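You operate a simulated robot arm through the tools that you are given. There is no shell and no other tool.

You are at the controls of a simulated robot arm. One attempt, no reset.

## Task
Close down the probe unit: rinse, seat 1 to the green mark, lid on, clip shut, switch off.

It is judged by the outcome, as a careful person would: the job done as asked, and still so three seconds after it is handed in. It fails if anything else is knocked over, pushed out of place, dropped, spilled or broken. A push-on lid holds only when it is set on centred and level and pressed home; a screw cap is set on level and turned clockwise until tight.

## Robot
A 6-joint arm with a two-finger gripper, fixed in place. Base frame: the origin is at the foot of the arm, x ahead of it, y to its left, z up. Lengths are in mm, angles in rad, forces in N, time in s.
Its first joint turns from -2.897 to 2.897 rad. Payload 2.45 kg.
The TCP is the grasp point between the finger pads, 20 mm short of the fingertips. In the tool frame z runs along the fingers and y along their closing line. Largest opening 140 mm; the body of the gripper starts 168 mm behind the TCP.
Orientation is told as [roll, pitch, yaw] about the base's x, y, z axes, in that order, counted from this pose: with the fingers straight down and closing along the base's y, the tool's x points along the base's -x, its y along +y and its z along -z.

## Interface
- The arm moves only by the tool drive_tool. Its argument "plan" is one flat list of numbers, 6 for each row, row after row: the shift along the base's x, y, z in units of 200 mm (1.0 is 200 mm), then the turn, a rotation vector about the base's x, y, z in units of 180 degrees (1.0 is 180 degrees). In form: [dx, dy, dz, wx, wy, wz, dx, dy, dz, wx, wy, wz, ...]. A call has 1 to 20 rows; each row is the pose to reach, as a shift and turn from the pose commanded when the call began. "hand" is the opening, from 0 (shut) to 1 (fully open), set as the call begins (left out, the last holds). A call with a number of a shift or a turn outside -1 to 1 is refused whole. A row lasts 0.2 s, in which the tool goes at most 50 mm and 0.15 rad; a call with a longer step from one row to the next is refused whole, and so is a gripper value outside its range. A pose out of reach is approached as far as the arm can. The call stops where the force on the tool passes 40 N (or 10 N more than at its start, if that is more) or the arm is blocked; 0.2 s more then pass. The fingers move at their own pace (about 45 mm/s each) and stop on an object; they squeeze with about 30 N. The grip force told is the motor's: it shows also when the fingers shut on nothing. Time passes only in rows, and 0.2 s behind the last, so rows that repeat a pose let the fingers close. It gives the time, the measured TCP pose, the force on the tool (base axes), the opening and the grip force at its end, in the units of the frame above (readings bear some noise), with the torque about the TCP (base axes, N m) and any sound that the robot's microphone picked up, and new pictures: "show" is both (left out), scene, wrist or none.
- Cameras (640 x 400 px; columns grow to the right, rows downward): "scene" is fixed at [400.5, 648.1, 1679.8]; the picture's right is [-0.79, -0.62, 0.00], its down [-0.35, 0.44, -0.83] and it looks along [0.51, -0.65, -0.56] (base axes); focal length 267 px, centre (320, 200). "wrist" rides on the gripper at [78, 11, -209] in the tool frame; the picture's right is [-0.14, 0.99, 0.00], its down [-0.92, -0.13, -0.37] and it looks along [-0.37, -0.05, 0.93] (tool axes); focal length 280 px, centre (320, 200). There is no depth. A picture from a camera that has moved, and an enlarged one, comes with that camera's place and axes in the base frame and with its lens.
- enlarge(camera, box): a new picture of the part [left, top, right, bottom] of that camera's present view, enlarged. It takes no simulated time.
- close_job(): hands the job in; it is judged then, once.

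Nothing tells you positions but the pictures and the camera data. Unless the task says otherwise, let go and move clear before handing in.

The tools are called after "Call:" as a command line: name --argument value ..., lists and objects as JSON in quotes. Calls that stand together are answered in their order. drive_tool: Moves the arm, as the interface text tells. Its arguments: {"type":"object","properties":{"plan":{"type":"array"},"hand":{"type":"number"},"show":{"type":"string","enum":["both","scene","wrist","none"]}},"required":["plan"]} The other tools are called the same way: enlarge (camera, box) takes an enlarged picture of a part of a camera's view; close_job () hands the job in.

At the start:

```text
clock: 0.0
ee_pos: [562.0, 66.8, 1489.2]
tool_rot: [-0.001, -0.002, -0.001]
ft_force: [0.1, 0.6, 0.5]
moment: [0.03, -0.04, -0.02]
gripper_width: 140.0
grasp_force: 0.0
```

scene: 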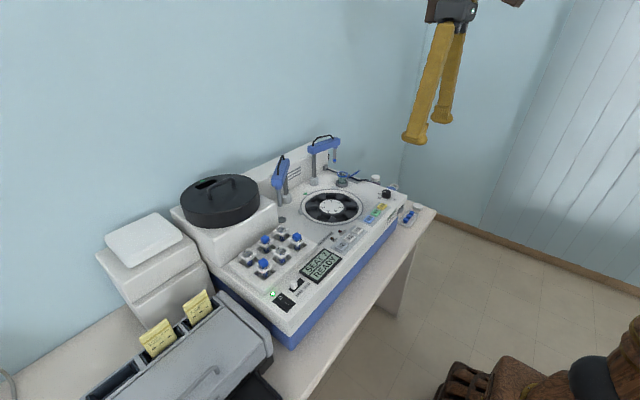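
wrist: 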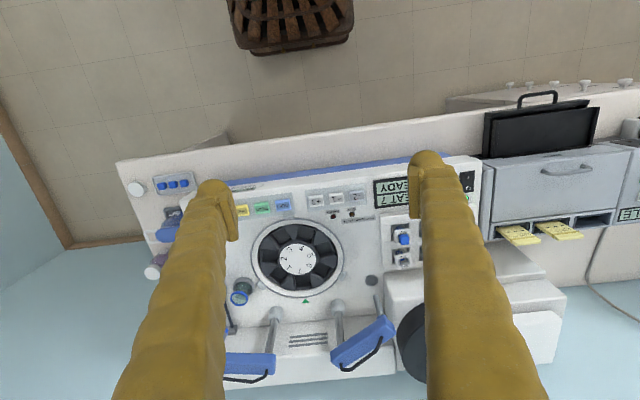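

I see a bench analyser with a dial/carousel, coloured buttons, a display reading "SEAT 7 READY", a black lid to one side and a power switch. I'll take enlarged pictures before moving.

Call:
enlarge --camera "scene" --box '[220, 120, 450, 264]'

Call:
enlarge --camera "scene" --box '[160, 160, 350, 350]'

Call:
enlarge --camera "wrist" --box '[220, 150, 490, 390]'

Call:
enlarge --camera "wrist" --box '[110, 150, 270, 300]'

```text
2.78 times, centred on (335, 192) of scene
camera zoom: at [400.5, 648.1, 1679.8], right [-0.79, -0.62, 0.0], down [-0.35, 0.44, -0.83], along [0.51, -0.65, -0.56], focal length 743 px, centre (278, 222)
```

zoom: 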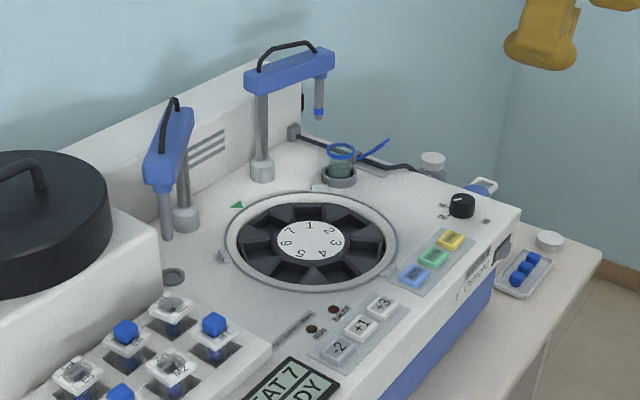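

```text
2.11 times, centred on (255, 255) of scene
camera zoom: at [400.5, 648.1, 1679.8], right [-0.79, -0.62, 0.0], down [-0.35, 0.44, -0.83], along [0.51, -0.65, -0.56], focal length 563 px, centre (457, 84)
```

zoom: 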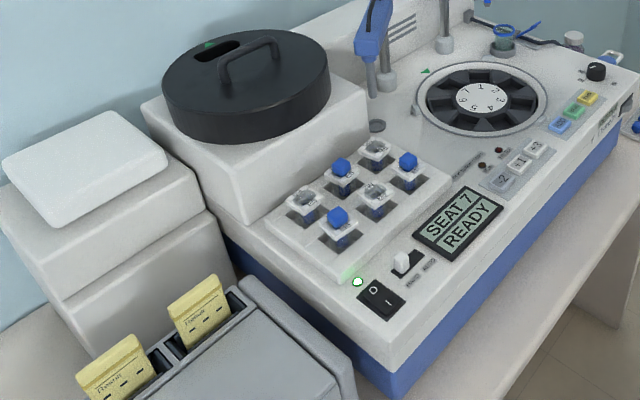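

```text
1.67 times, centred on (355, 270) of wrist
camera zoom: at [484.4, 77.8, 1697.8], right [0.14, 0.99, 0.0], down [0.92, -0.13, 0.37], along [0.37, -0.05, -0.93], focal length 467 px, centre (262, 83)
```

zoom: 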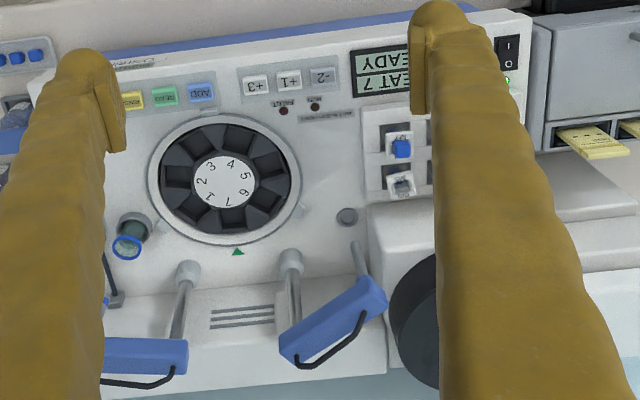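

```text
2.67 times, centred on (190, 225) of wrist
camera zoom: at [484.4, 77.8, 1697.8], right [0.14, 0.99, 0.0], down [0.92, -0.13, 0.37], along [0.37, -0.05, -0.93], focal length 748 px, centre (667, 133)
```

zoom: 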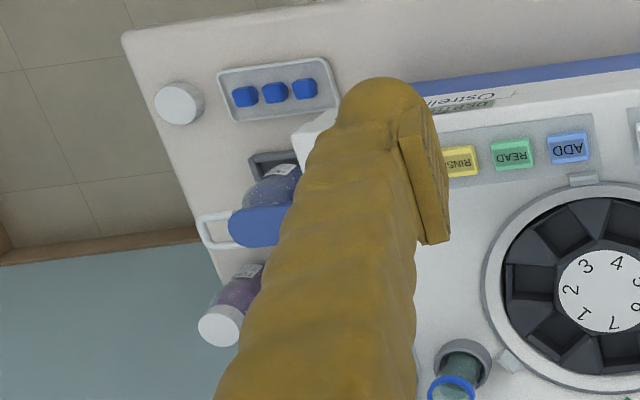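

The machine faces the robot (front toward -x), and I put the carousel centre near (879, -33, 1087). I'll move sideways while staying high to see the left side (switch, slider, lid) without the fingers in the way.

Call:
drive_tool --plan '[0, 0.25, 0, 0, 0, 0, 0, 0.5, 0, 0, 0, 0, 0, 0.75, 0, 0, 0, 0, 0, 0.95, 0, 0, 0, 0]' --show "wrist"

```text
clock: 1.0
ee_pos: [561.8, 255.1, 1488.1]
tool_rot: [-0.001, -0.001, 0.002]
ft_force: [0.0, 0.1, 0.1]
moment: [0.01, -0.02, 0.01]
gripper_width: 139.8
grasp_force: 0.1
camera wrist: at [483.8, 265.6, 1697.5], right [0.14, 0.99, 0.0], down [0.92, -0.13, 0.37], along [0.37, -0.05, -0.93], focal length 280 px, centre (320, 200)
```

wrist: 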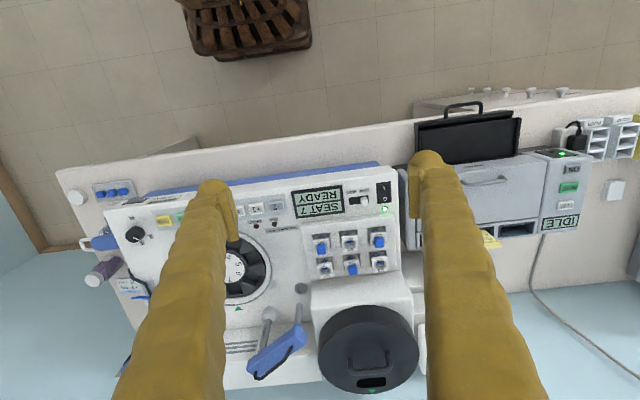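

Call:
enlarge --camera "wrist" --box '[230, 170, 420, 290]'

Call:
enlarge --camera "wrist" --box '[230, 270, 440, 400]'

Call:
enlarge --camera "wrist" --box '[60, 160, 220, 310]'

Call:
enlarge --camera "scene" --box '[290, 170, 370, 230]'

Call:
enlarge --camera "scene" --box '[250, 240, 350, 320]'

Call:
enlarge --camera "scene" --box '[340, 160, 440, 240]'

Call:
enlarge --camera "scene" --box '[170, 160, 270, 240]'

```text
3.33 times, centred on (325, 230) of wrist
camera zoom: at [483.8, 265.6, 1697.5], right [0.14, 0.99, 0.0], down [0.92, -0.13, 0.37], along [0.37, -0.05, -0.93], focal length 935 px, centre (303, 100)
```

zoom: 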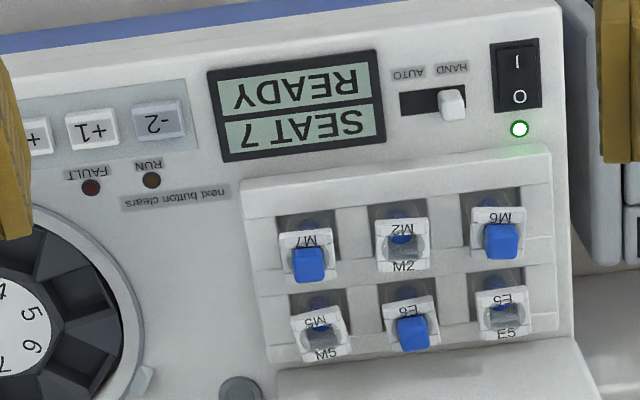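

```text
3.05 times, centred on (335, 335) of wrist
camera zoom: at [483.8, 265.6, 1697.5], right [0.14, 0.99, 0.0], down [0.92, -0.13, 0.37], along [0.37, -0.05, -0.93], focal length 854 px, centre (274, -211)
```

zoom: 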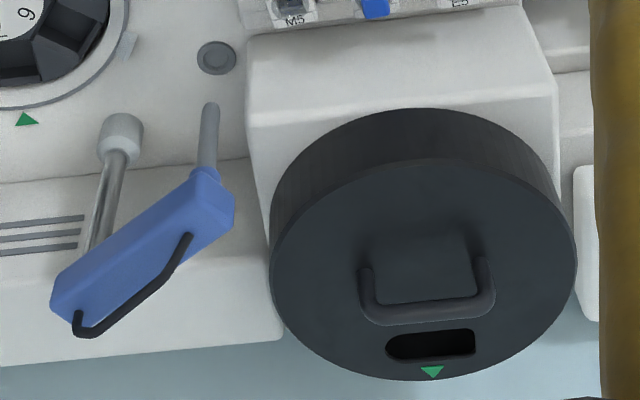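

```text
2.67 times, centred on (140, 235) of wrist
camera zoom: at [483.8, 265.6, 1697.5], right [0.14, 0.99, 0.0], down [0.92, -0.13, 0.37], along [0.37, -0.05, -0.93], focal length 748 px, centre (800, 107)
```

zoom: 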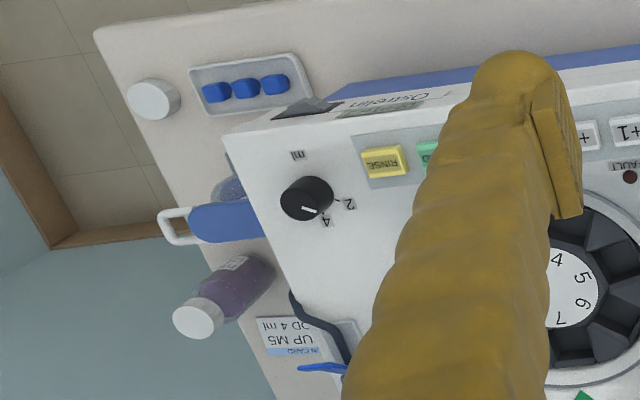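

```text
6.67 times, centred on (330, 200) of scene
camera zoom: at [400.5, 648.1, 1679.8], right [-0.79, -0.62, 0.0], down [-0.35, 0.44, -0.83], along [0.51, -0.65, -0.56], focal length 1783 px, centre (253, 200)
```

zoom: 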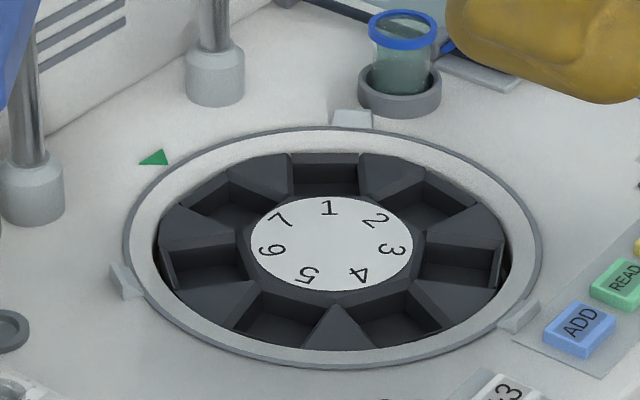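

```text
5.00 times, centred on (300, 280) of scene
camera zoom: at [400.5, 648.1, 1679.8], right [-0.79, -0.62, 0.0], down [-0.35, 0.44, -0.83], along [0.51, -0.65, -0.56], focal length 1337 px, centre (420, -200)
```

zoom: 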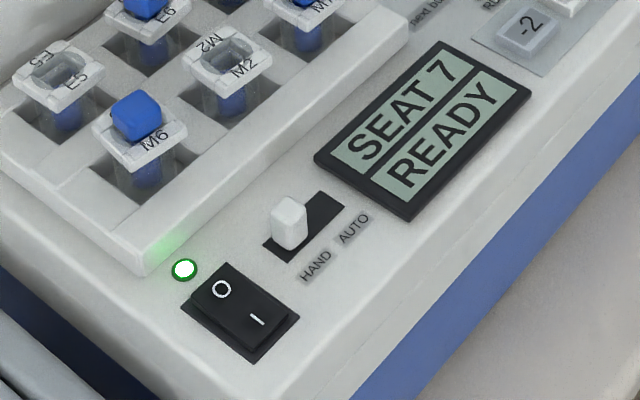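

```text
5.00 times, centred on (390, 200) of scene
camera zoom: at [400.5, 648.1, 1679.8], right [-0.79, -0.62, 0.0], down [-0.35, 0.44, -0.83], along [0.51, -0.65, -0.56], focal length 1337 px, centre (-30, 200)
```

zoom: 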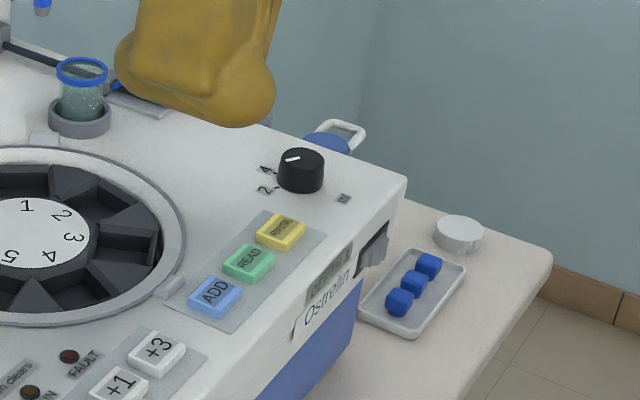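

```text
5.00 times, centred on (220, 200) of scene
camera zoom: at [400.5, 648.1, 1679.8], right [-0.79, -0.62, 0.0], down [-0.35, 0.44, -0.83], along [0.51, -0.65, -0.56], focal length 1337 px, centre (820, 200)
```

zoom: 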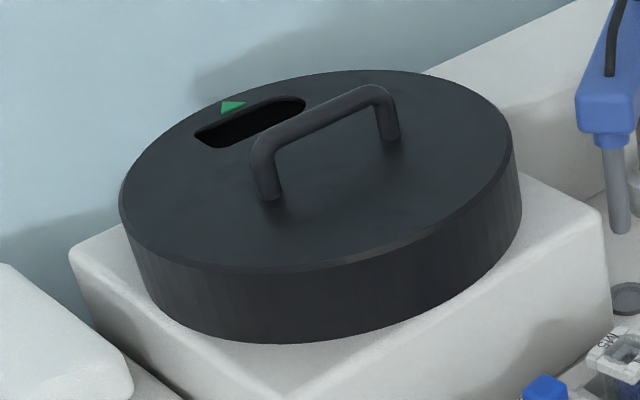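

Next I'll look at the right side of the machine, where there are bottles, a blue clip-like object and a card. I'm shifting to -y.

Call:
drive_tool --plan '[0, -0.25, 0, 0, 0, 0, 0, -0.5, 0, 0, 0, 0, 0, -0.75, 0, 0, 0, 0, 0, -1, 0, 0, 0, 0]' --show "none"

Call:
drive_tool --plan '[0, -0.25, 0, 0, 0, 0, 0, -0.5, 0, 0, 0, 0, 0, -0.75, 0, 0, 0, 0, 0, -1, 0, 0, 0, 0]' --show "both"

```text
clock: 2.0
ee_pos: [562.7, 56.8, 1487.5]
tool_rot: [0.0, 0.0, 0.0]
ft_force: [-0.2, 0.0, 0.2]
moment: [0.01, 0.02, -0.02]
gripper_width: 140.1
grasp_force: 0.1
```

```text
clock: 3.0
ee_pos: [561.1, -145.8, 1488.1]
tool_rot: [0.0, -0.002, 0.001]
ft_force: [0.0, -0.3, 1.0]
moment: [-0.01, -0.07, 0.01]
gripper_width: 139.9
grasp_force: 0.0
camera wrist: at [483.0, -134.6, 1697.4], right [0.14, 0.99, 0.0], down [0.92, -0.13, 0.37], along [0.37, -0.05, -0.93], focal length 280 px, centre (320, 200)
```

scene: 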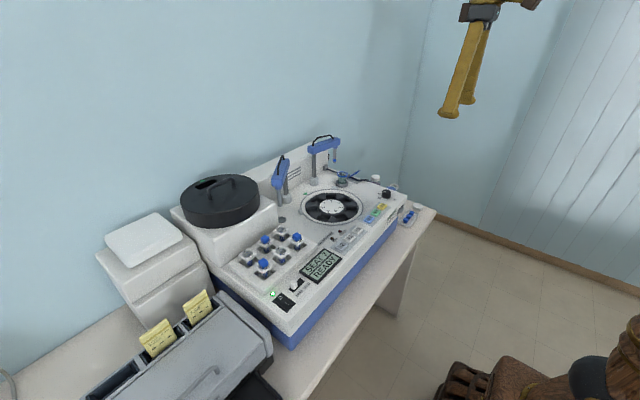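
wrist: 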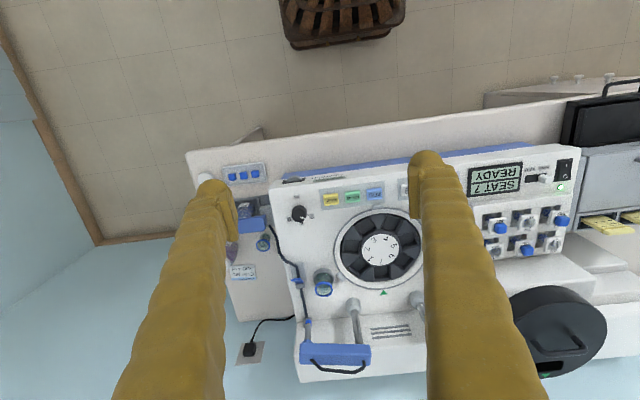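

Call:
enlarge --camera "wrist" --box '[225, 170, 425, 290]'

Call:
enlarge --camera "wrist" --box '[225, 220, 345, 380]'

Call:
enlarge --camera "wrist" --box '[280, 250, 440, 390]'

Call:
enlarge --camera "scene" --box '[270, 125, 350, 205]'

Call:
enlarge --camera "scene" --box '[320, 150, 440, 230]'

```text
3.20 times, centred on (325, 230) of wrist
camera zoom: at [483.0, -134.6, 1697.4], right [0.14, 0.99, 0.0], down [0.92, -0.13, 0.37], along [0.37, -0.05, -0.93], focal length 897 px, centre (304, 104)
```

zoom: 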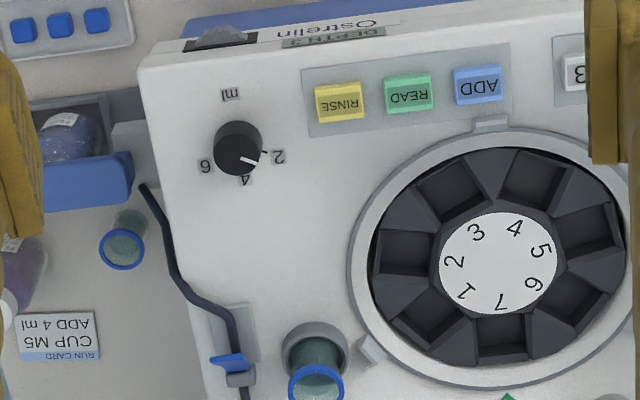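

```text
2.50 times, centred on (285, 300) of wrist
camera zoom: at [483.0, -134.6, 1697.4], right [0.14, 0.99, 0.0], down [0.92, -0.13, 0.37], along [0.37, -0.05, -0.93], focal length 701 px, centre (408, -50)
```

zoom: 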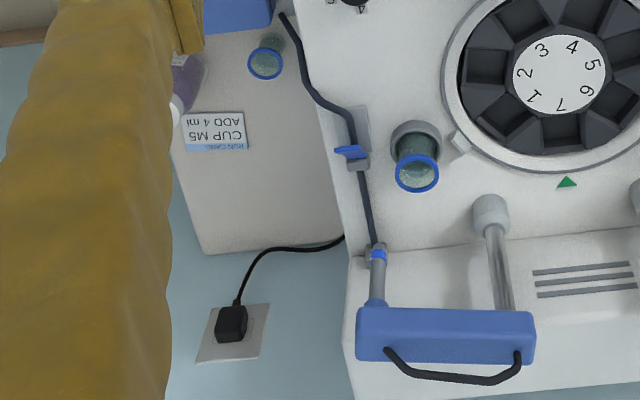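

```text
2.86 times, centred on (360, 320) of wrist
camera zoom: at [483.0, -134.6, 1697.4], right [0.14, 0.99, 0.0], down [0.92, -0.13, 0.37], along [0.37, -0.05, -0.93], focal length 801 px, centre (206, -143)
```

zoom: 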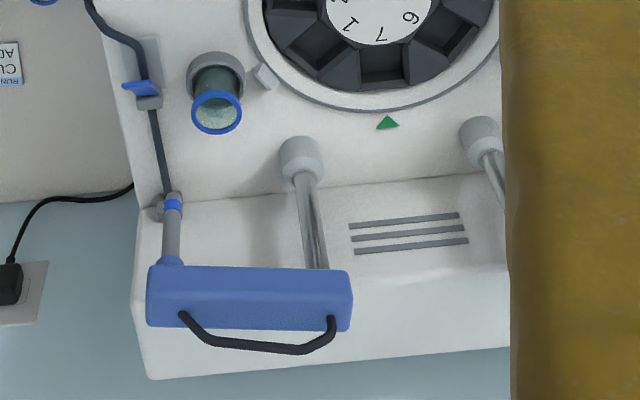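

```text
5.00 times, centred on (310, 165) of scene
camera zoom: at [400.5, 648.1, 1679.8], right [-0.79, -0.62, 0.0], down [-0.35, 0.44, -0.83], along [0.51, -0.65, -0.56], focal length 1337 px, centre (370, 375)
```

zoom: 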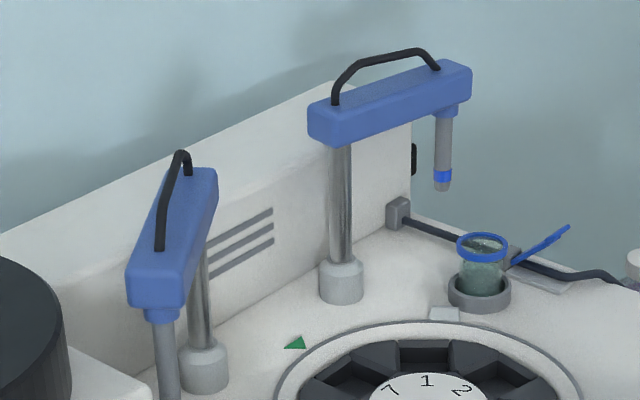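

```text
5.00 times, centred on (380, 190) of scene
camera zoom: at [400.5, 648.1, 1679.8], right [-0.79, -0.62, 0.0], down [-0.35, 0.44, -0.83], along [0.51, -0.65, -0.56], focal length 1337 px, centre (20, 250)
```

zoom: 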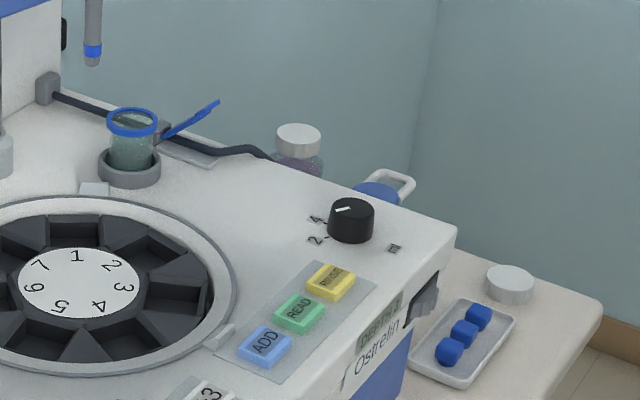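

The blue lever on the black tube at the right rear looks like a pinch clip standing open. Before pressing anything I'll zoom in on the clip, the cup, the probe arms and the labels.

Call:
enlarge --camera "scene" --box '[330, 160, 370, 185]'

Call:
enlarge --camera "wrist" --box '[285, 260, 345, 300]'

Call:
enlarge --camera "wrist" --box '[225, 180, 305, 230]'

Call:
enlarge --camera "wrist" --box '[230, 220, 290, 290]'

Call:
enlarge --camera "wrist" --box '[290, 300, 380, 380]'

Call:
enlarge --camera "scene" --box '[325, 225, 375, 260]'

Call:
enlarge --camera "scene" --box '[262, 180, 312, 220]'

```text
16.00 times, centred on (350, 172) of scene
camera zoom: at [400.5, 648.1, 1679.8], right [-0.79, -0.62, 0.0], down [-0.35, 0.44, -0.83], along [0.51, -0.65, -0.56], focal length 4279 px, centre (-160, 640)
```

zoom: 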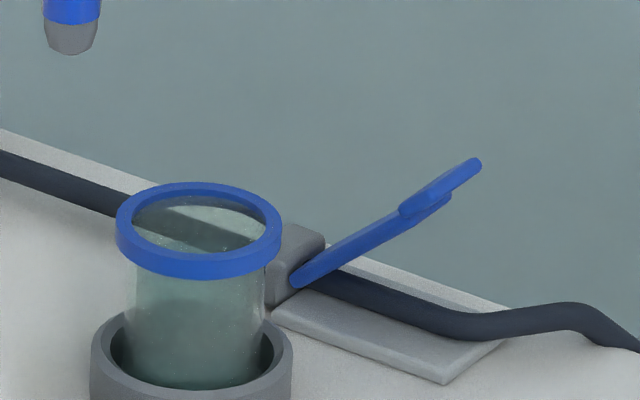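

```text
10.00 times, centred on (315, 280) of wrist
camera zoom: at [483.0, -134.6, 1697.4], right [0.14, 0.99, 0.0], down [0.92, -0.13, 0.37], along [0.37, -0.05, -0.93], focal length 2804 px, centre (370, -600)
```

zoom: 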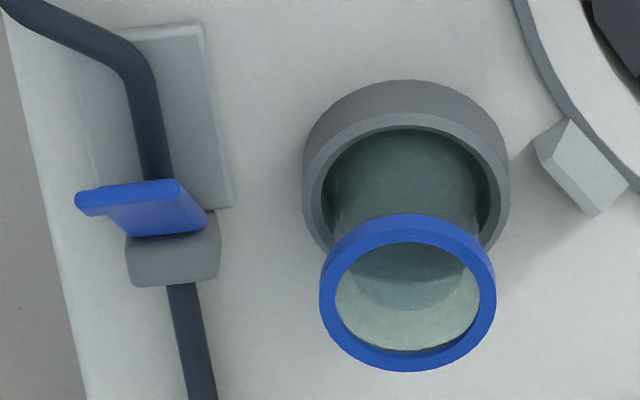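

```text
8.00 times, centred on (265, 205) of wrist
camera zoom: at [483.0, -134.6, 1697.4], right [0.14, 0.99, 0.0], down [0.92, -0.13, 0.37], along [0.37, -0.05, -0.93], focal length 2243 px, centre (760, 160)
```

zoom: 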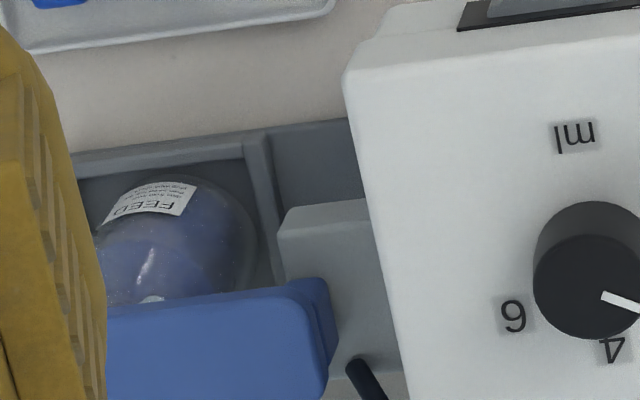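

```text
5.71 times, centred on (260, 255) of wrist
camera zoom: at [483.0, -134.6, 1697.4], right [0.14, 0.99, 0.0], down [0.92, -0.13, 0.37], along [0.37, -0.05, -0.93], focal length 1602 px, centre (663, -114)
```

zoom: 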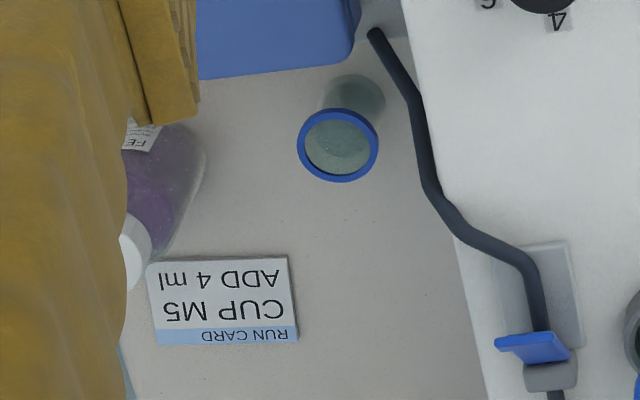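

```text
5.00 times, centred on (335, 340) of wrist
camera zoom: at [483.0, -134.6, 1697.4], right [0.14, 0.99, 0.0], down [0.92, -0.13, 0.37], along [0.37, -0.05, -0.93], focal length 1402 px, centre (245, -500)
```

zoom: 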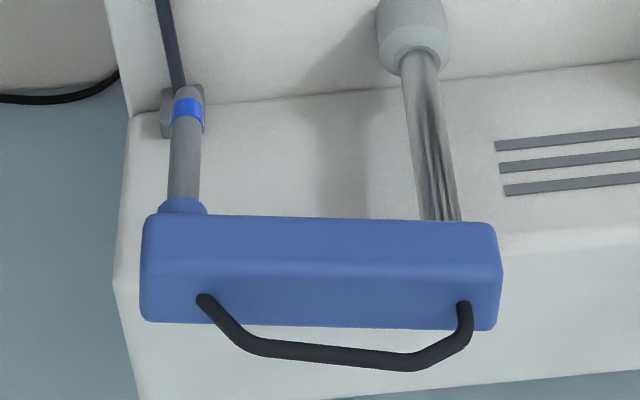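

```text
11.43 times, centred on (350, 242) of scene
camera zoom: at [400.5, 648.1, 1679.8], right [-0.79, -0.62, 0.0], down [-0.35, 0.44, -0.83], along [0.51, -0.65, -0.56], focal length 3056 px, centre (-23, -286)
```

zoom: 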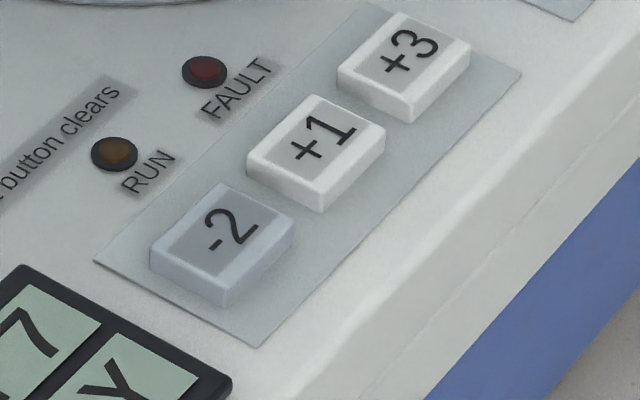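

```text
10.00 times, centred on (287, 200) of scene
camera zoom: at [400.5, 648.1, 1679.8], right [-0.79, -0.62, 0.0], down [-0.35, 0.44, -0.83], along [0.51, -0.65, -0.56], focal length 2674 px, centre (650, 200)
```

zoom: 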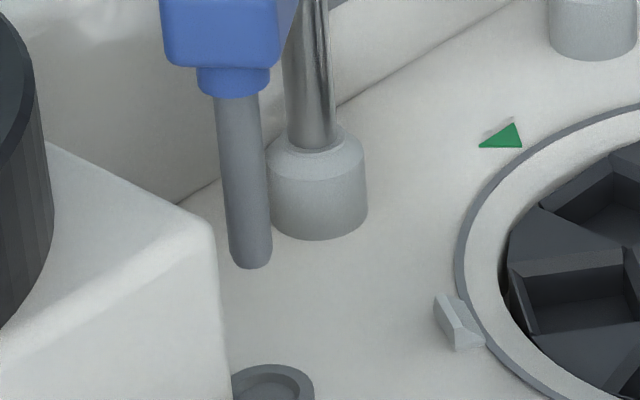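

I take the machine to be aligned with the base axes, with RINSE at about (723,-142,1097), +1 at (724,82,1097), the mode slider at (735,332,1110) set to HAND and the rocker at (726,380). The blue-tipped probe is parked away from its rinse cup, and the arms only swing themselves in AUTO. I'll set AUTO before pressing RINSE, starting by turning the gripper 90° and approaching the slider.

Call:
drive_tool --plan '[0.07, 0.083, -0.06, 0, 0, 0.0417, 0.14, 0.167, -0.12, 0, 0, 0.0833, 0.21, 0.25, -0.18, 0, 0, 0.125, 0.28, 0.333, -0.25, 0, 0, 0.1667, 0.35, 0.417, -0.31, 0, 0, 0.2083, 0.42, 0.5, -0.37, 0, 0, 0.25, 0.49, 0.583, -0.43, 0, 0, 0.2917, 0.56, 0.667, -0.5, 0, 0, 0.3333, 0.63, 0.75, -0.56, 0, 0, 0.375, 0.7, 0.833, -0.62, 0, 0, 0.4167, 0.77, 0.917, -0.68, 0, 0, 0.4583, 0.84, 1, -0.75, 0, 0, 0.5]' --hand 0.4 --show "none"

Call:
drive_tool --plan '[0, 0.23, 0, 0, 0, 0, 0, 0.46, 0, 0, 0, 0, 0, 0.69, 0, 0, 0, 0, 0, 0.92, 0, 0, 0, 0, 0, 1, 0, 0, 0, 0]' --show "both"

```text
clock: 5.6
ee_pos: [730.8, 56.2, 1342.1]
tool_rot: [-0.001, -0.004, 1.572]
ft_force: [0.1, 0.5, 0.4]
moment: [-0.06, 0.0, 0.02]
gripper_width: 56.0
grasp_force: 0.1
```

```text
clock: 6.8
ee_pos: [732.9, 255.1, 1338.5]
tool_rot: [0.0, -0.001, 1.571]
ft_force: [0.0, -0.7, 0.3]
moment: [-0.01, -0.01, 0.0]
gripper_width: 56.1
grasp_force: 0.1
camera wrist: at [721.0, 177.2, 1547.6], right [-0.99, 0.14, 0.0], down [0.13, 0.92, 0.37], along [0.05, 0.37, -0.93], focal length 280 px, centre (320, 200)
```

scene: 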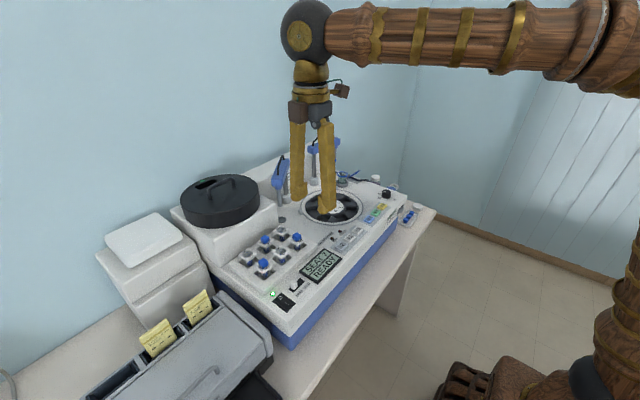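
wrist: 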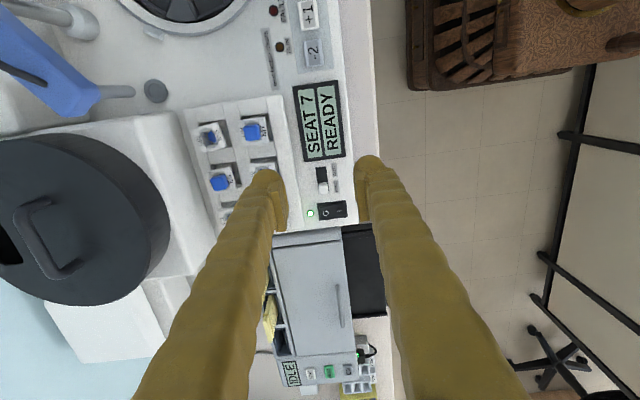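

The view is good and the slider knob sits between the fingers. I'll zoom in to fix its exact position and height.

Call:
enlarge --camera "wrist" --box '[280, 150, 370, 230]'

Call:
enlarge --camera "scene" --box '[265, 270, 315, 310]'

```text
5.00 times, centred on (325, 190) of wrist
camera zoom: at [721.0, 177.2, 1547.6], right [-0.99, 0.14, 0.0], down [0.13, 0.92, 0.37], along [0.05, 0.37, -0.93], focal length 1402 px, centre (295, 250)
```

zoom: 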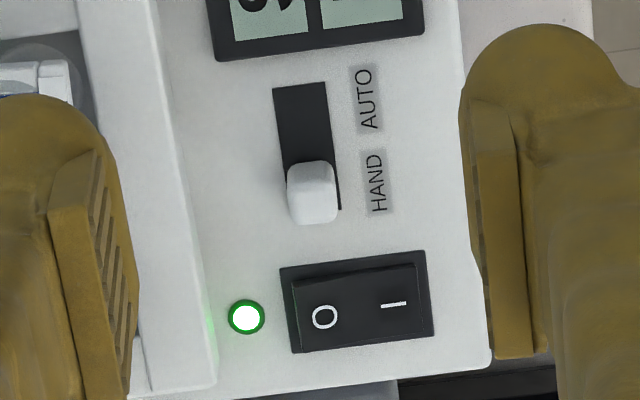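

```text
10.00 times, centred on (290, 290) of scene
camera zoom: at [400.5, 648.1, 1679.8], right [-0.79, -0.62, 0.0], down [-0.35, 0.44, -0.83], along [0.51, -0.65, -0.56], focal length 2674 px, centre (620, -700)
```

zoom: 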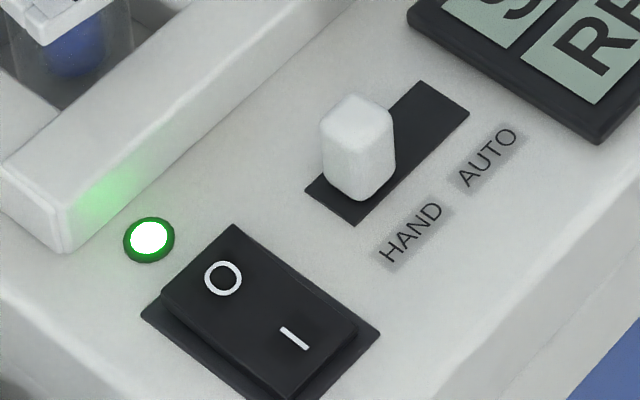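

The knob top is at about (736,331,1110), with roughly 20 mm of travel toward -y. I'll narrow the opening to 40 mm and descend beside it.

Call:
drive_tool --plan '[0.015, 0.185, -0.1, 0, 0, 0, 0.03, 0.371, -0.2, 0, 0, 0, 0.03, 0.371, -0.4, 0, 0, 0, 0.03, 0.371, -0.6, 0, 0, 0, 0.03, 0.371, -0.8, 0, 0, 0, 0.03, 0.371, -0.93, 0, 0, 0, 0.03, 0.371, -0.93, 0, 0, 0]' --hand 0.286 --show "both"

```text
clock: 8.4
ee_pos: [736.1, 330.3, 1152.0]
tool_rot: [0.0, -0.002, 1.57]
ft_force: [-0.1, 0.7, -0.6]
moment: [-0.01, 0.03, 0.03]
gripper_width: 40.0
grasp_force: 0.1
camera wrist: at [726.4, 252.1, 1361.2], right [-0.99, 0.14, 0.0], down [0.13, 0.92, 0.37], along [0.05, 0.37, -0.93], focal length 280 px, centre (320, 200)
```

scene: 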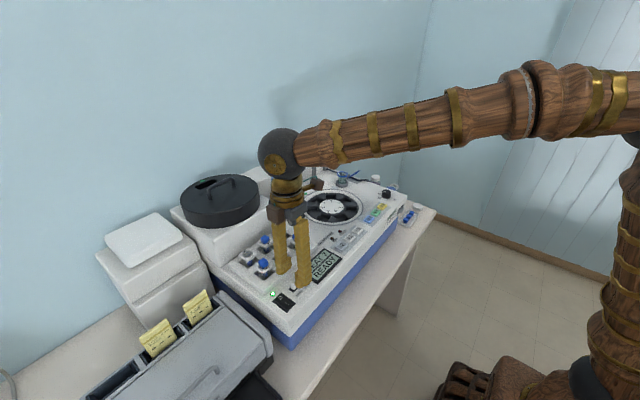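
wrist: 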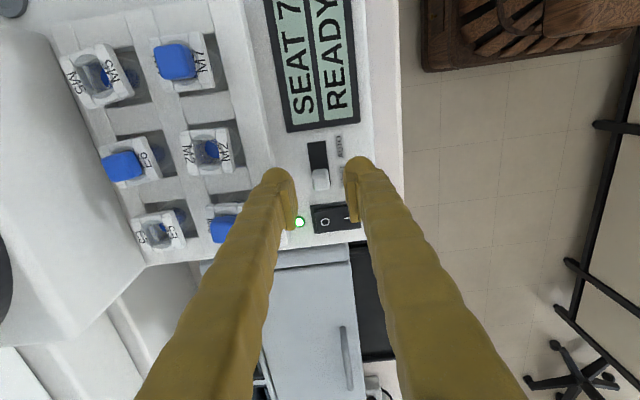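

Call:
enlarge --camera "scene" --box '[265, 250, 325, 310]'

Call:
enlarge --camera "wrist" --box '[250, 130, 390, 240]'

```text
6.67 times, centred on (295, 280) of scene
camera zoom: at [400.5, 648.1, 1679.8], right [-0.79, -0.62, 0.0], down [-0.35, 0.44, -0.83], along [0.51, -0.65, -0.56], focal length 1783 px, centre (487, -333)
```

zoom: 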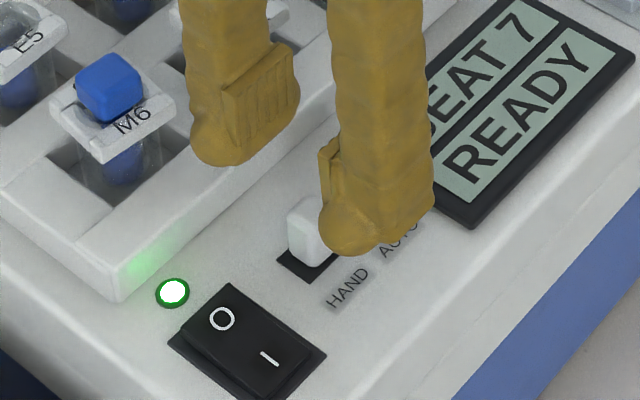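

```text
3.64 times, centred on (320, 185) of wrist
camera zoom: at [726.4, 252.1, 1361.2], right [-0.99, 0.14, 0.0], down [0.13, 0.92, 0.37], along [0.05, 0.37, -0.93], focal length 1020 px, centre (320, 254)
```

zoom: 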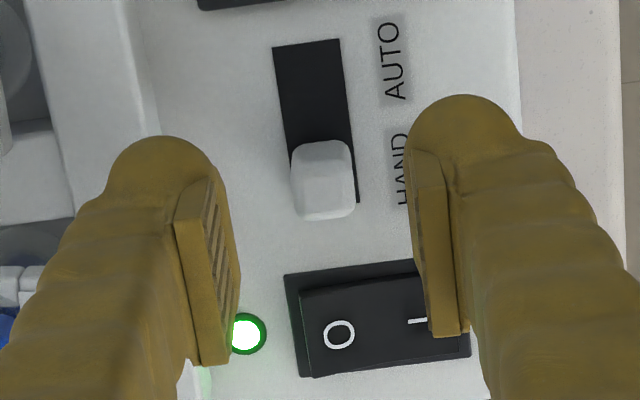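

The fingers straddle the knob correctly. I'll descend to grip height and close on it.

Call:
drive_tool --plan '[0, 0, -0.1, 0, 0, 0, 0, 0, -0.185, 0, 0, 0]' --show "none"

Call:
drive_tool --plan '[0, 0, 0, 0, 0, 0, 0, 0, 0, 0, 0, 0, 0, 0, 0, 0, 0, 0]' --hand 0.05 --show "scene"

Call:
enlarge --camera "scene" --box '[265, 250, 325, 310]'

```text
clock: 9.2
ee_pos: [736.9, 330.8, 1120.3]
tool_rot: [-0.005, -0.004, 1.571]
ft_force: [-3.1, 1.0, 10.4]
moment: [-0.1, -0.36, -0.01]
gripper_width: 38.6
grasp_force: 0.0
stopped in row 2: the force on the tool passed its limit at 43 N (the readings are from after the stop); the commanded pose is now the measured one
```

```text
clock: 10.0
ee_pos: [736.3, 330.7, 1117.9]
tool_rot: [-0.003, -0.001, 1.57]
ft_force: [-20.2, -2.6, -15.0]
moment: [-0.07, 0.2, 0.04]
gripper_width: 15.0
grasp_force: 35.0
```

scene: 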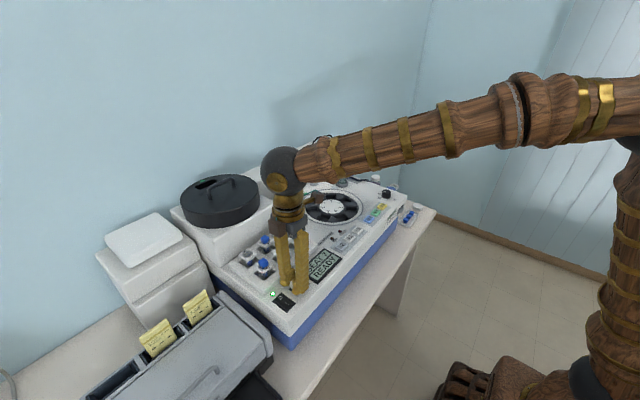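

```text
6.67 times, centred on (295, 280) of scene
camera zoom: at [400.5, 648.1, 1679.8], right [-0.79, -0.62, 0.0], down [-0.35, 0.44, -0.83], along [0.51, -0.65, -0.56], focal length 1783 px, centre (487, -333)
```

zoom: 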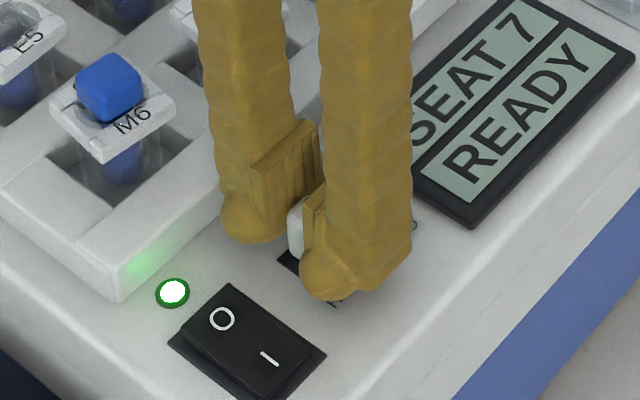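

The knob is gripped (15 mm). I'll drag it toward AUTO (-y) in small steps.

Call:
drive_tool --plan '[0, -0.02, 0, 0, 0, 0, 0, -0.04, 0, 0, 0, 0, 0, -0.06, 0, 0, 0, 0, 0, -0.08, 0, 0, 0, 0, 0, -0.1, 0, 0, 0, 0, 0, -0.12, 0, 0, 0, 0]' --show "none"

Call:
enlarge --camera "scene" --box '[265, 250, 325, 310]'

```text
clock: 10.7
ee_pos: [736.5, 321.8, 1117.6]
tool_rot: [-0.001, -0.002, 1.571]
ft_force: [-0.4, 0.1, -2.2]
moment: [-0.05, -0.03, -0.01]
gripper_width: 15.0
grasp_force: 40.9
stopped in row 3: the force on the tool passed its limit at 41 N (the readings are from after the stop); the commanded pose is now the measured one
```

```text
6.67 times, centred on (295, 280) of scene
camera zoom: at [400.5, 648.1, 1679.8], right [-0.79, -0.62, 0.0], down [-0.35, 0.44, -0.83], along [0.51, -0.65, -0.56], focal length 1783 px, centre (487, -333)
```

zoom: 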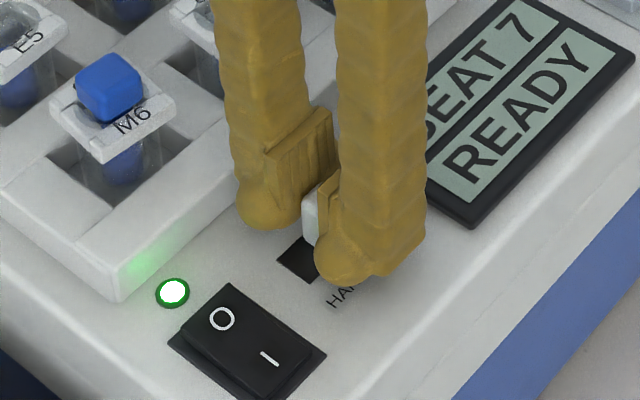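

Call:
drive_tool --plan '[0, -0.015, 0, 0, 0, 0, 0, -0.03, 0, 0, 0, 0, 0, -0.045, 0, 0, 0, 0, 0, -0.06, 0, 0, 0, 0]' --show "none"

Call:
enlarge --camera "scene" --box '[265, 250, 325, 310]'

```text
clock: 11.7
ee_pos: [734.9, 310.2, 1119.2]
tool_rot: [-0.003, -0.003, 1.571]
ft_force: [-2.4, -3.1, 0.6]
moment: [0.02, 0.0, -0.02]
gripper_width: 14.6
grasp_force: 40.8
```

```text
6.67 times, centred on (295, 280) of scene
camera zoom: at [400.5, 648.1, 1679.8], right [-0.79, -0.62, 0.0], down [-0.35, 0.44, -0.83], along [0.51, -0.65, -0.56], focal length 1783 px, centre (487, -333)
```

zoom: 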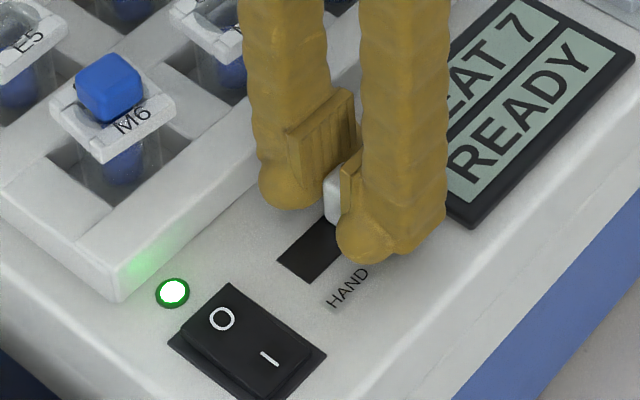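

The knob has travelled about 20 mm, close to the AUTO end. I'll release, lift and check.

Call:
drive_tool --plan '[0, 0, 0, 0, 0, 0, 0, 0, 0, 0, 0, 0, 0, 0, 0.15, 0, 0, 0, 0, 0, 0.35, 0, 0, 0, 0, 0, 0.55, 0, 0, 0]' --hand 0.286 --show "both"

Call:
enlarge --camera "scene" --box '[265, 240, 345, 310]'

Call:
enlarge --camera "wrist" --box '[260, 120, 400, 240]'

```text
clock: 12.9
ee_pos: [736.0, 311.2, 1228.5]
tool_rot: [-0.001, 0.0, 1.571]
ft_force: [0.2, 0.2, 0.3]
moment: [-0.01, -0.01, -0.02]
gripper_width: 40.0
grasp_force: 0.1
camera wrist: at [725.3, 233.0, 1437.5], right [-0.99, 0.14, 0.0], down [0.13, 0.92, 0.37], along [0.05, 0.37, -0.93], focal length 280 px, centre (320, 200)
```

scene: 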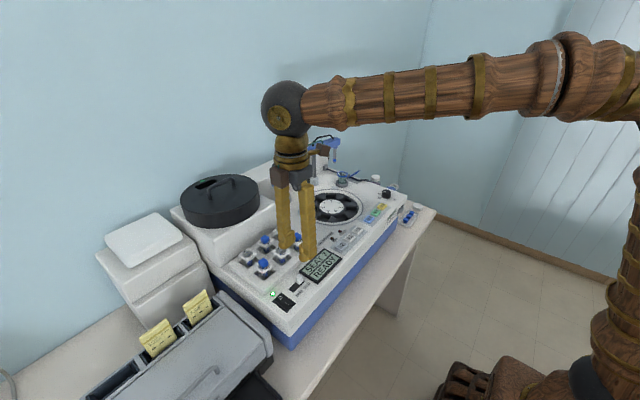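
wrist: 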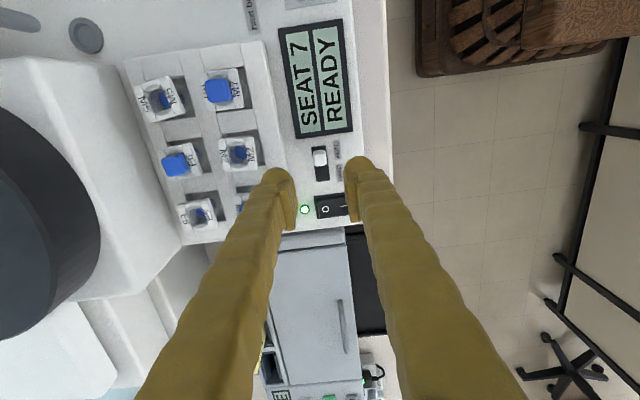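

```text
5.71 times, centred on (305, 275) of scene
camera zoom: at [400.5, 648.1, 1679.8], right [-0.79, -0.62, 0.0], down [-0.35, 0.44, -0.83], along [0.51, -0.65, -0.56], focal length 1528 px, centre (406, -229)
```

zoom: 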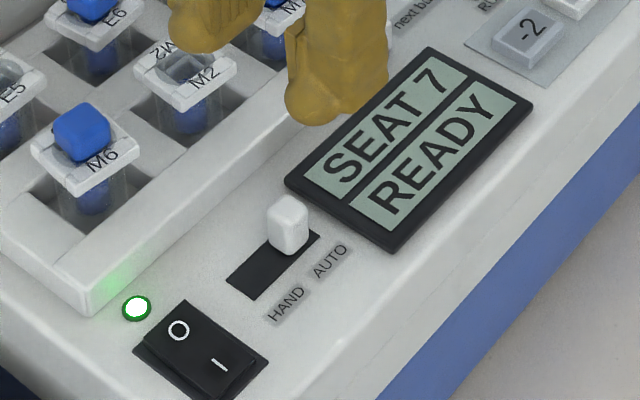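

```text
3.33 times, centred on (330, 180) of wrist
camera zoom: at [725.3, 233.0, 1437.5], right [-0.99, 0.14, 0.0], down [0.13, 0.92, 0.37], along [0.05, 0.37, -0.93], focal length 935 px, centre (287, 267)
```

zoom: 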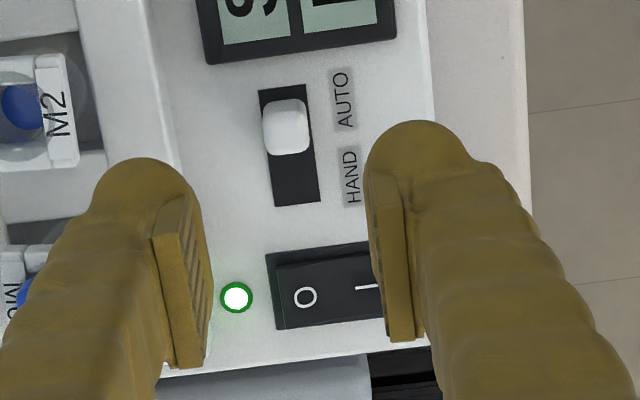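

The slider is in AUTO and the display still reads SEAT 7 READY. Now I'll close the fingers and travel to above RINSE.

Call:
drive_tool --plan '[-0.02, -0.24, 0, 0, 0, 0, -0.04, -0.48, 0, 0, 0, 0, -0.0675, -0.72, 0, 0, 0, 0, -0.0675, -0.96, 0, 0, 0, 0]' --hand 0 --show "none"

Call:
drive_tool --plan '[0, -0.24, 0, 0, 0, 0, 0, -0.48, 0, 0, 0, 0, 0, -0.72, 0, 0, 0, 0, 0, -0.96, 0, 0, 0, 0]' --show "none"

Call:
drive_tool --plan '[0, -0.17, 0, 0, 0, 0, 0, -0.34, 0, 0, 0, 0, 0, -0.34, -0.15, 0, 0, 0, 0, -0.34, -0.3, 0, 0, 0, 0, -0.34, -0.3, 0, 0, 0]' --show "both"

Call:
enlarge --camera "scene" --box '[340, 170, 420, 240]'

```text
clock: 13.9
ee_pos: [721.8, 118.1, 1227.9]
tool_rot: [-0.001, -0.003, 1.572]
ft_force: [0.4, -0.5, -0.5]
moment: [0.02, 0.01, -0.01]
gripper_width: 0.1
grasp_force: 29.6
```

```text
clock: 14.9
ee_pos: [724.3, -74.5, 1226.6]
tool_rot: [-0.002, -0.003, 1.571]
ft_force: [-0.5, 0.0, 0.4]
moment: [0.04, 0.01, -0.03]
gripper_width: 0.1
grasp_force: 29.5
```

```text
clock: 16.1
ee_pos: [722.0, -140.7, 1168.0]
tool_rot: [-0.002, -0.003, 1.571]
ft_force: [0.0, 0.9, -0.1]
moment: [0.0, -0.04, 0.0]
gripper_width: 0.1
grasp_force: 29.3
camera wrist: at [712.8, -219.5, 1375.6], right [-0.99, 0.14, 0.0], down [0.13, 0.92, 0.37], along [0.05, 0.37, -0.93], focal length 280 px, centre (320, 200)
```

scene: 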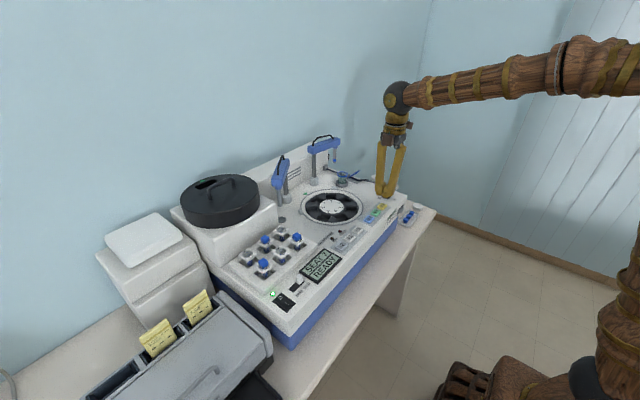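
wrist: 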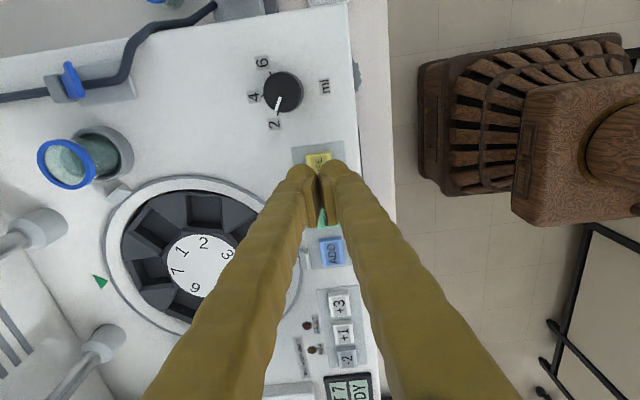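

```text
5.71 times, centred on (380, 205) of scene
camera zoom: at [400.5, 648.1, 1679.8], right [-0.79, -0.62, 0.0], down [-0.35, 0.44, -0.83], along [0.51, -0.65, -0.56], focal length 1528 px, centre (-23, 171)
```

zoom: 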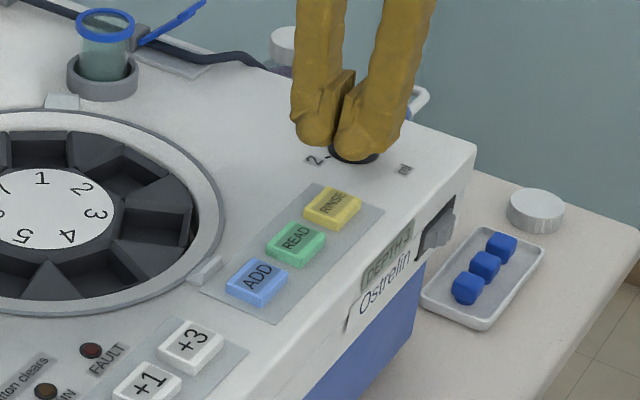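

The fingertip is above RINSE. I'll go down in small steps, watching the force.

Call:
drive_tool --plan '[0, 0, -0.1, 0, 0, 0, 0, 0, -0.17, 0, 0, 0, 0, 0, -0.19, 0, 0, 0, 0, 0, -0.21, 0, 0, 0]' --show "none"

Call:
enlarge --camera "scene" --box '[340, 170, 420, 240]'

```text
clock: 17.1
ee_pos: [722.8, -141.0, 1124.4]
tool_rot: [-0.001, -0.003, 1.571]
ft_force: [0.1, -0.4, 0.0]
moment: [0.03, 0.0, -0.04]
gripper_width: 0.1
grasp_force: 29.5
```

```text
5.71 times, centred on (380, 205) of scene
camera zoom: at [400.5, 648.1, 1679.8], right [-0.79, -0.62, 0.0], down [-0.35, 0.44, -0.83], along [0.51, -0.65, -0.56], focal length 1528 px, centre (-23, 171)
```

zoom: 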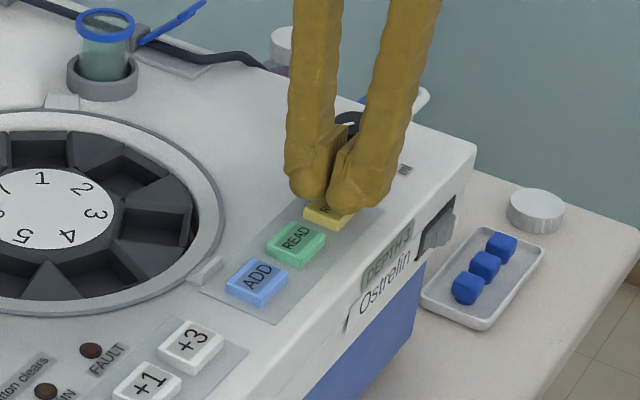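

Call:
drive_tool --plan '[0, 0, -0.01, 0, 0, 0, 0, 0, -0.02, 0, 0, 0, 0, 0, -0.03, 0, 0, 0, 0, 0, -0.04, 0, 0, 0, 0, 0, -0.05, 0, 0, 0]' --show "scene"

Call:
enlarge --camera "scene" --box '[260, 130, 420, 300]'

```text
clock: 18.3
ee_pos: [721.6, -140.1, 1116.0]
tool_rot: [-0.004, -0.002, 1.57]
ft_force: [1.8, 1.8, 7.1]
moment: [0.05, -0.03, -0.04]
gripper_width: 6.1
grasp_force: 29.4
heard: click
```

scene: 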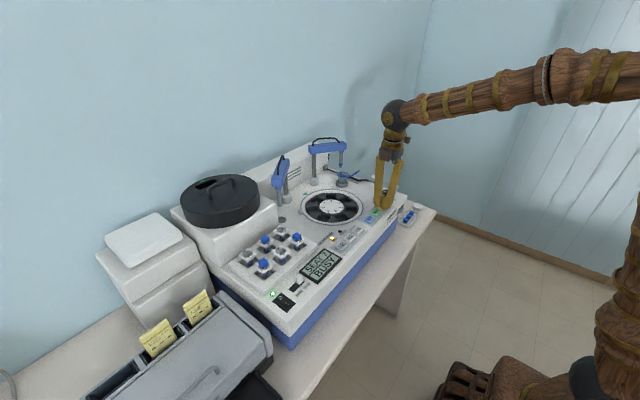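

```text
2.35 times, centred on (340, 215) of scene
camera zoom: at [400.5, 648.1, 1679.8], right [-0.79, -0.62, 0.0], down [-0.35, 0.44, -0.83], along [0.51, -0.65, -0.56], focal length 629 px, centre (273, 165)
```

zoom: 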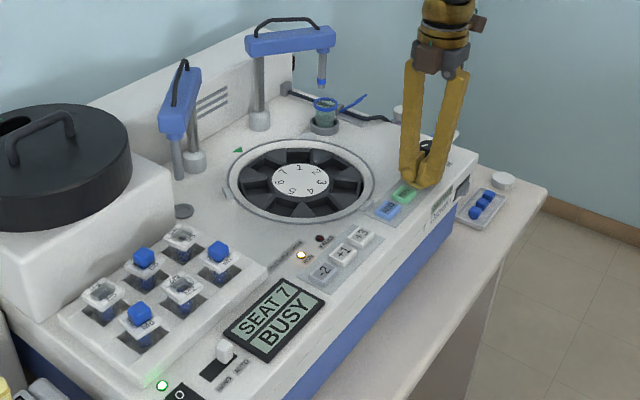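

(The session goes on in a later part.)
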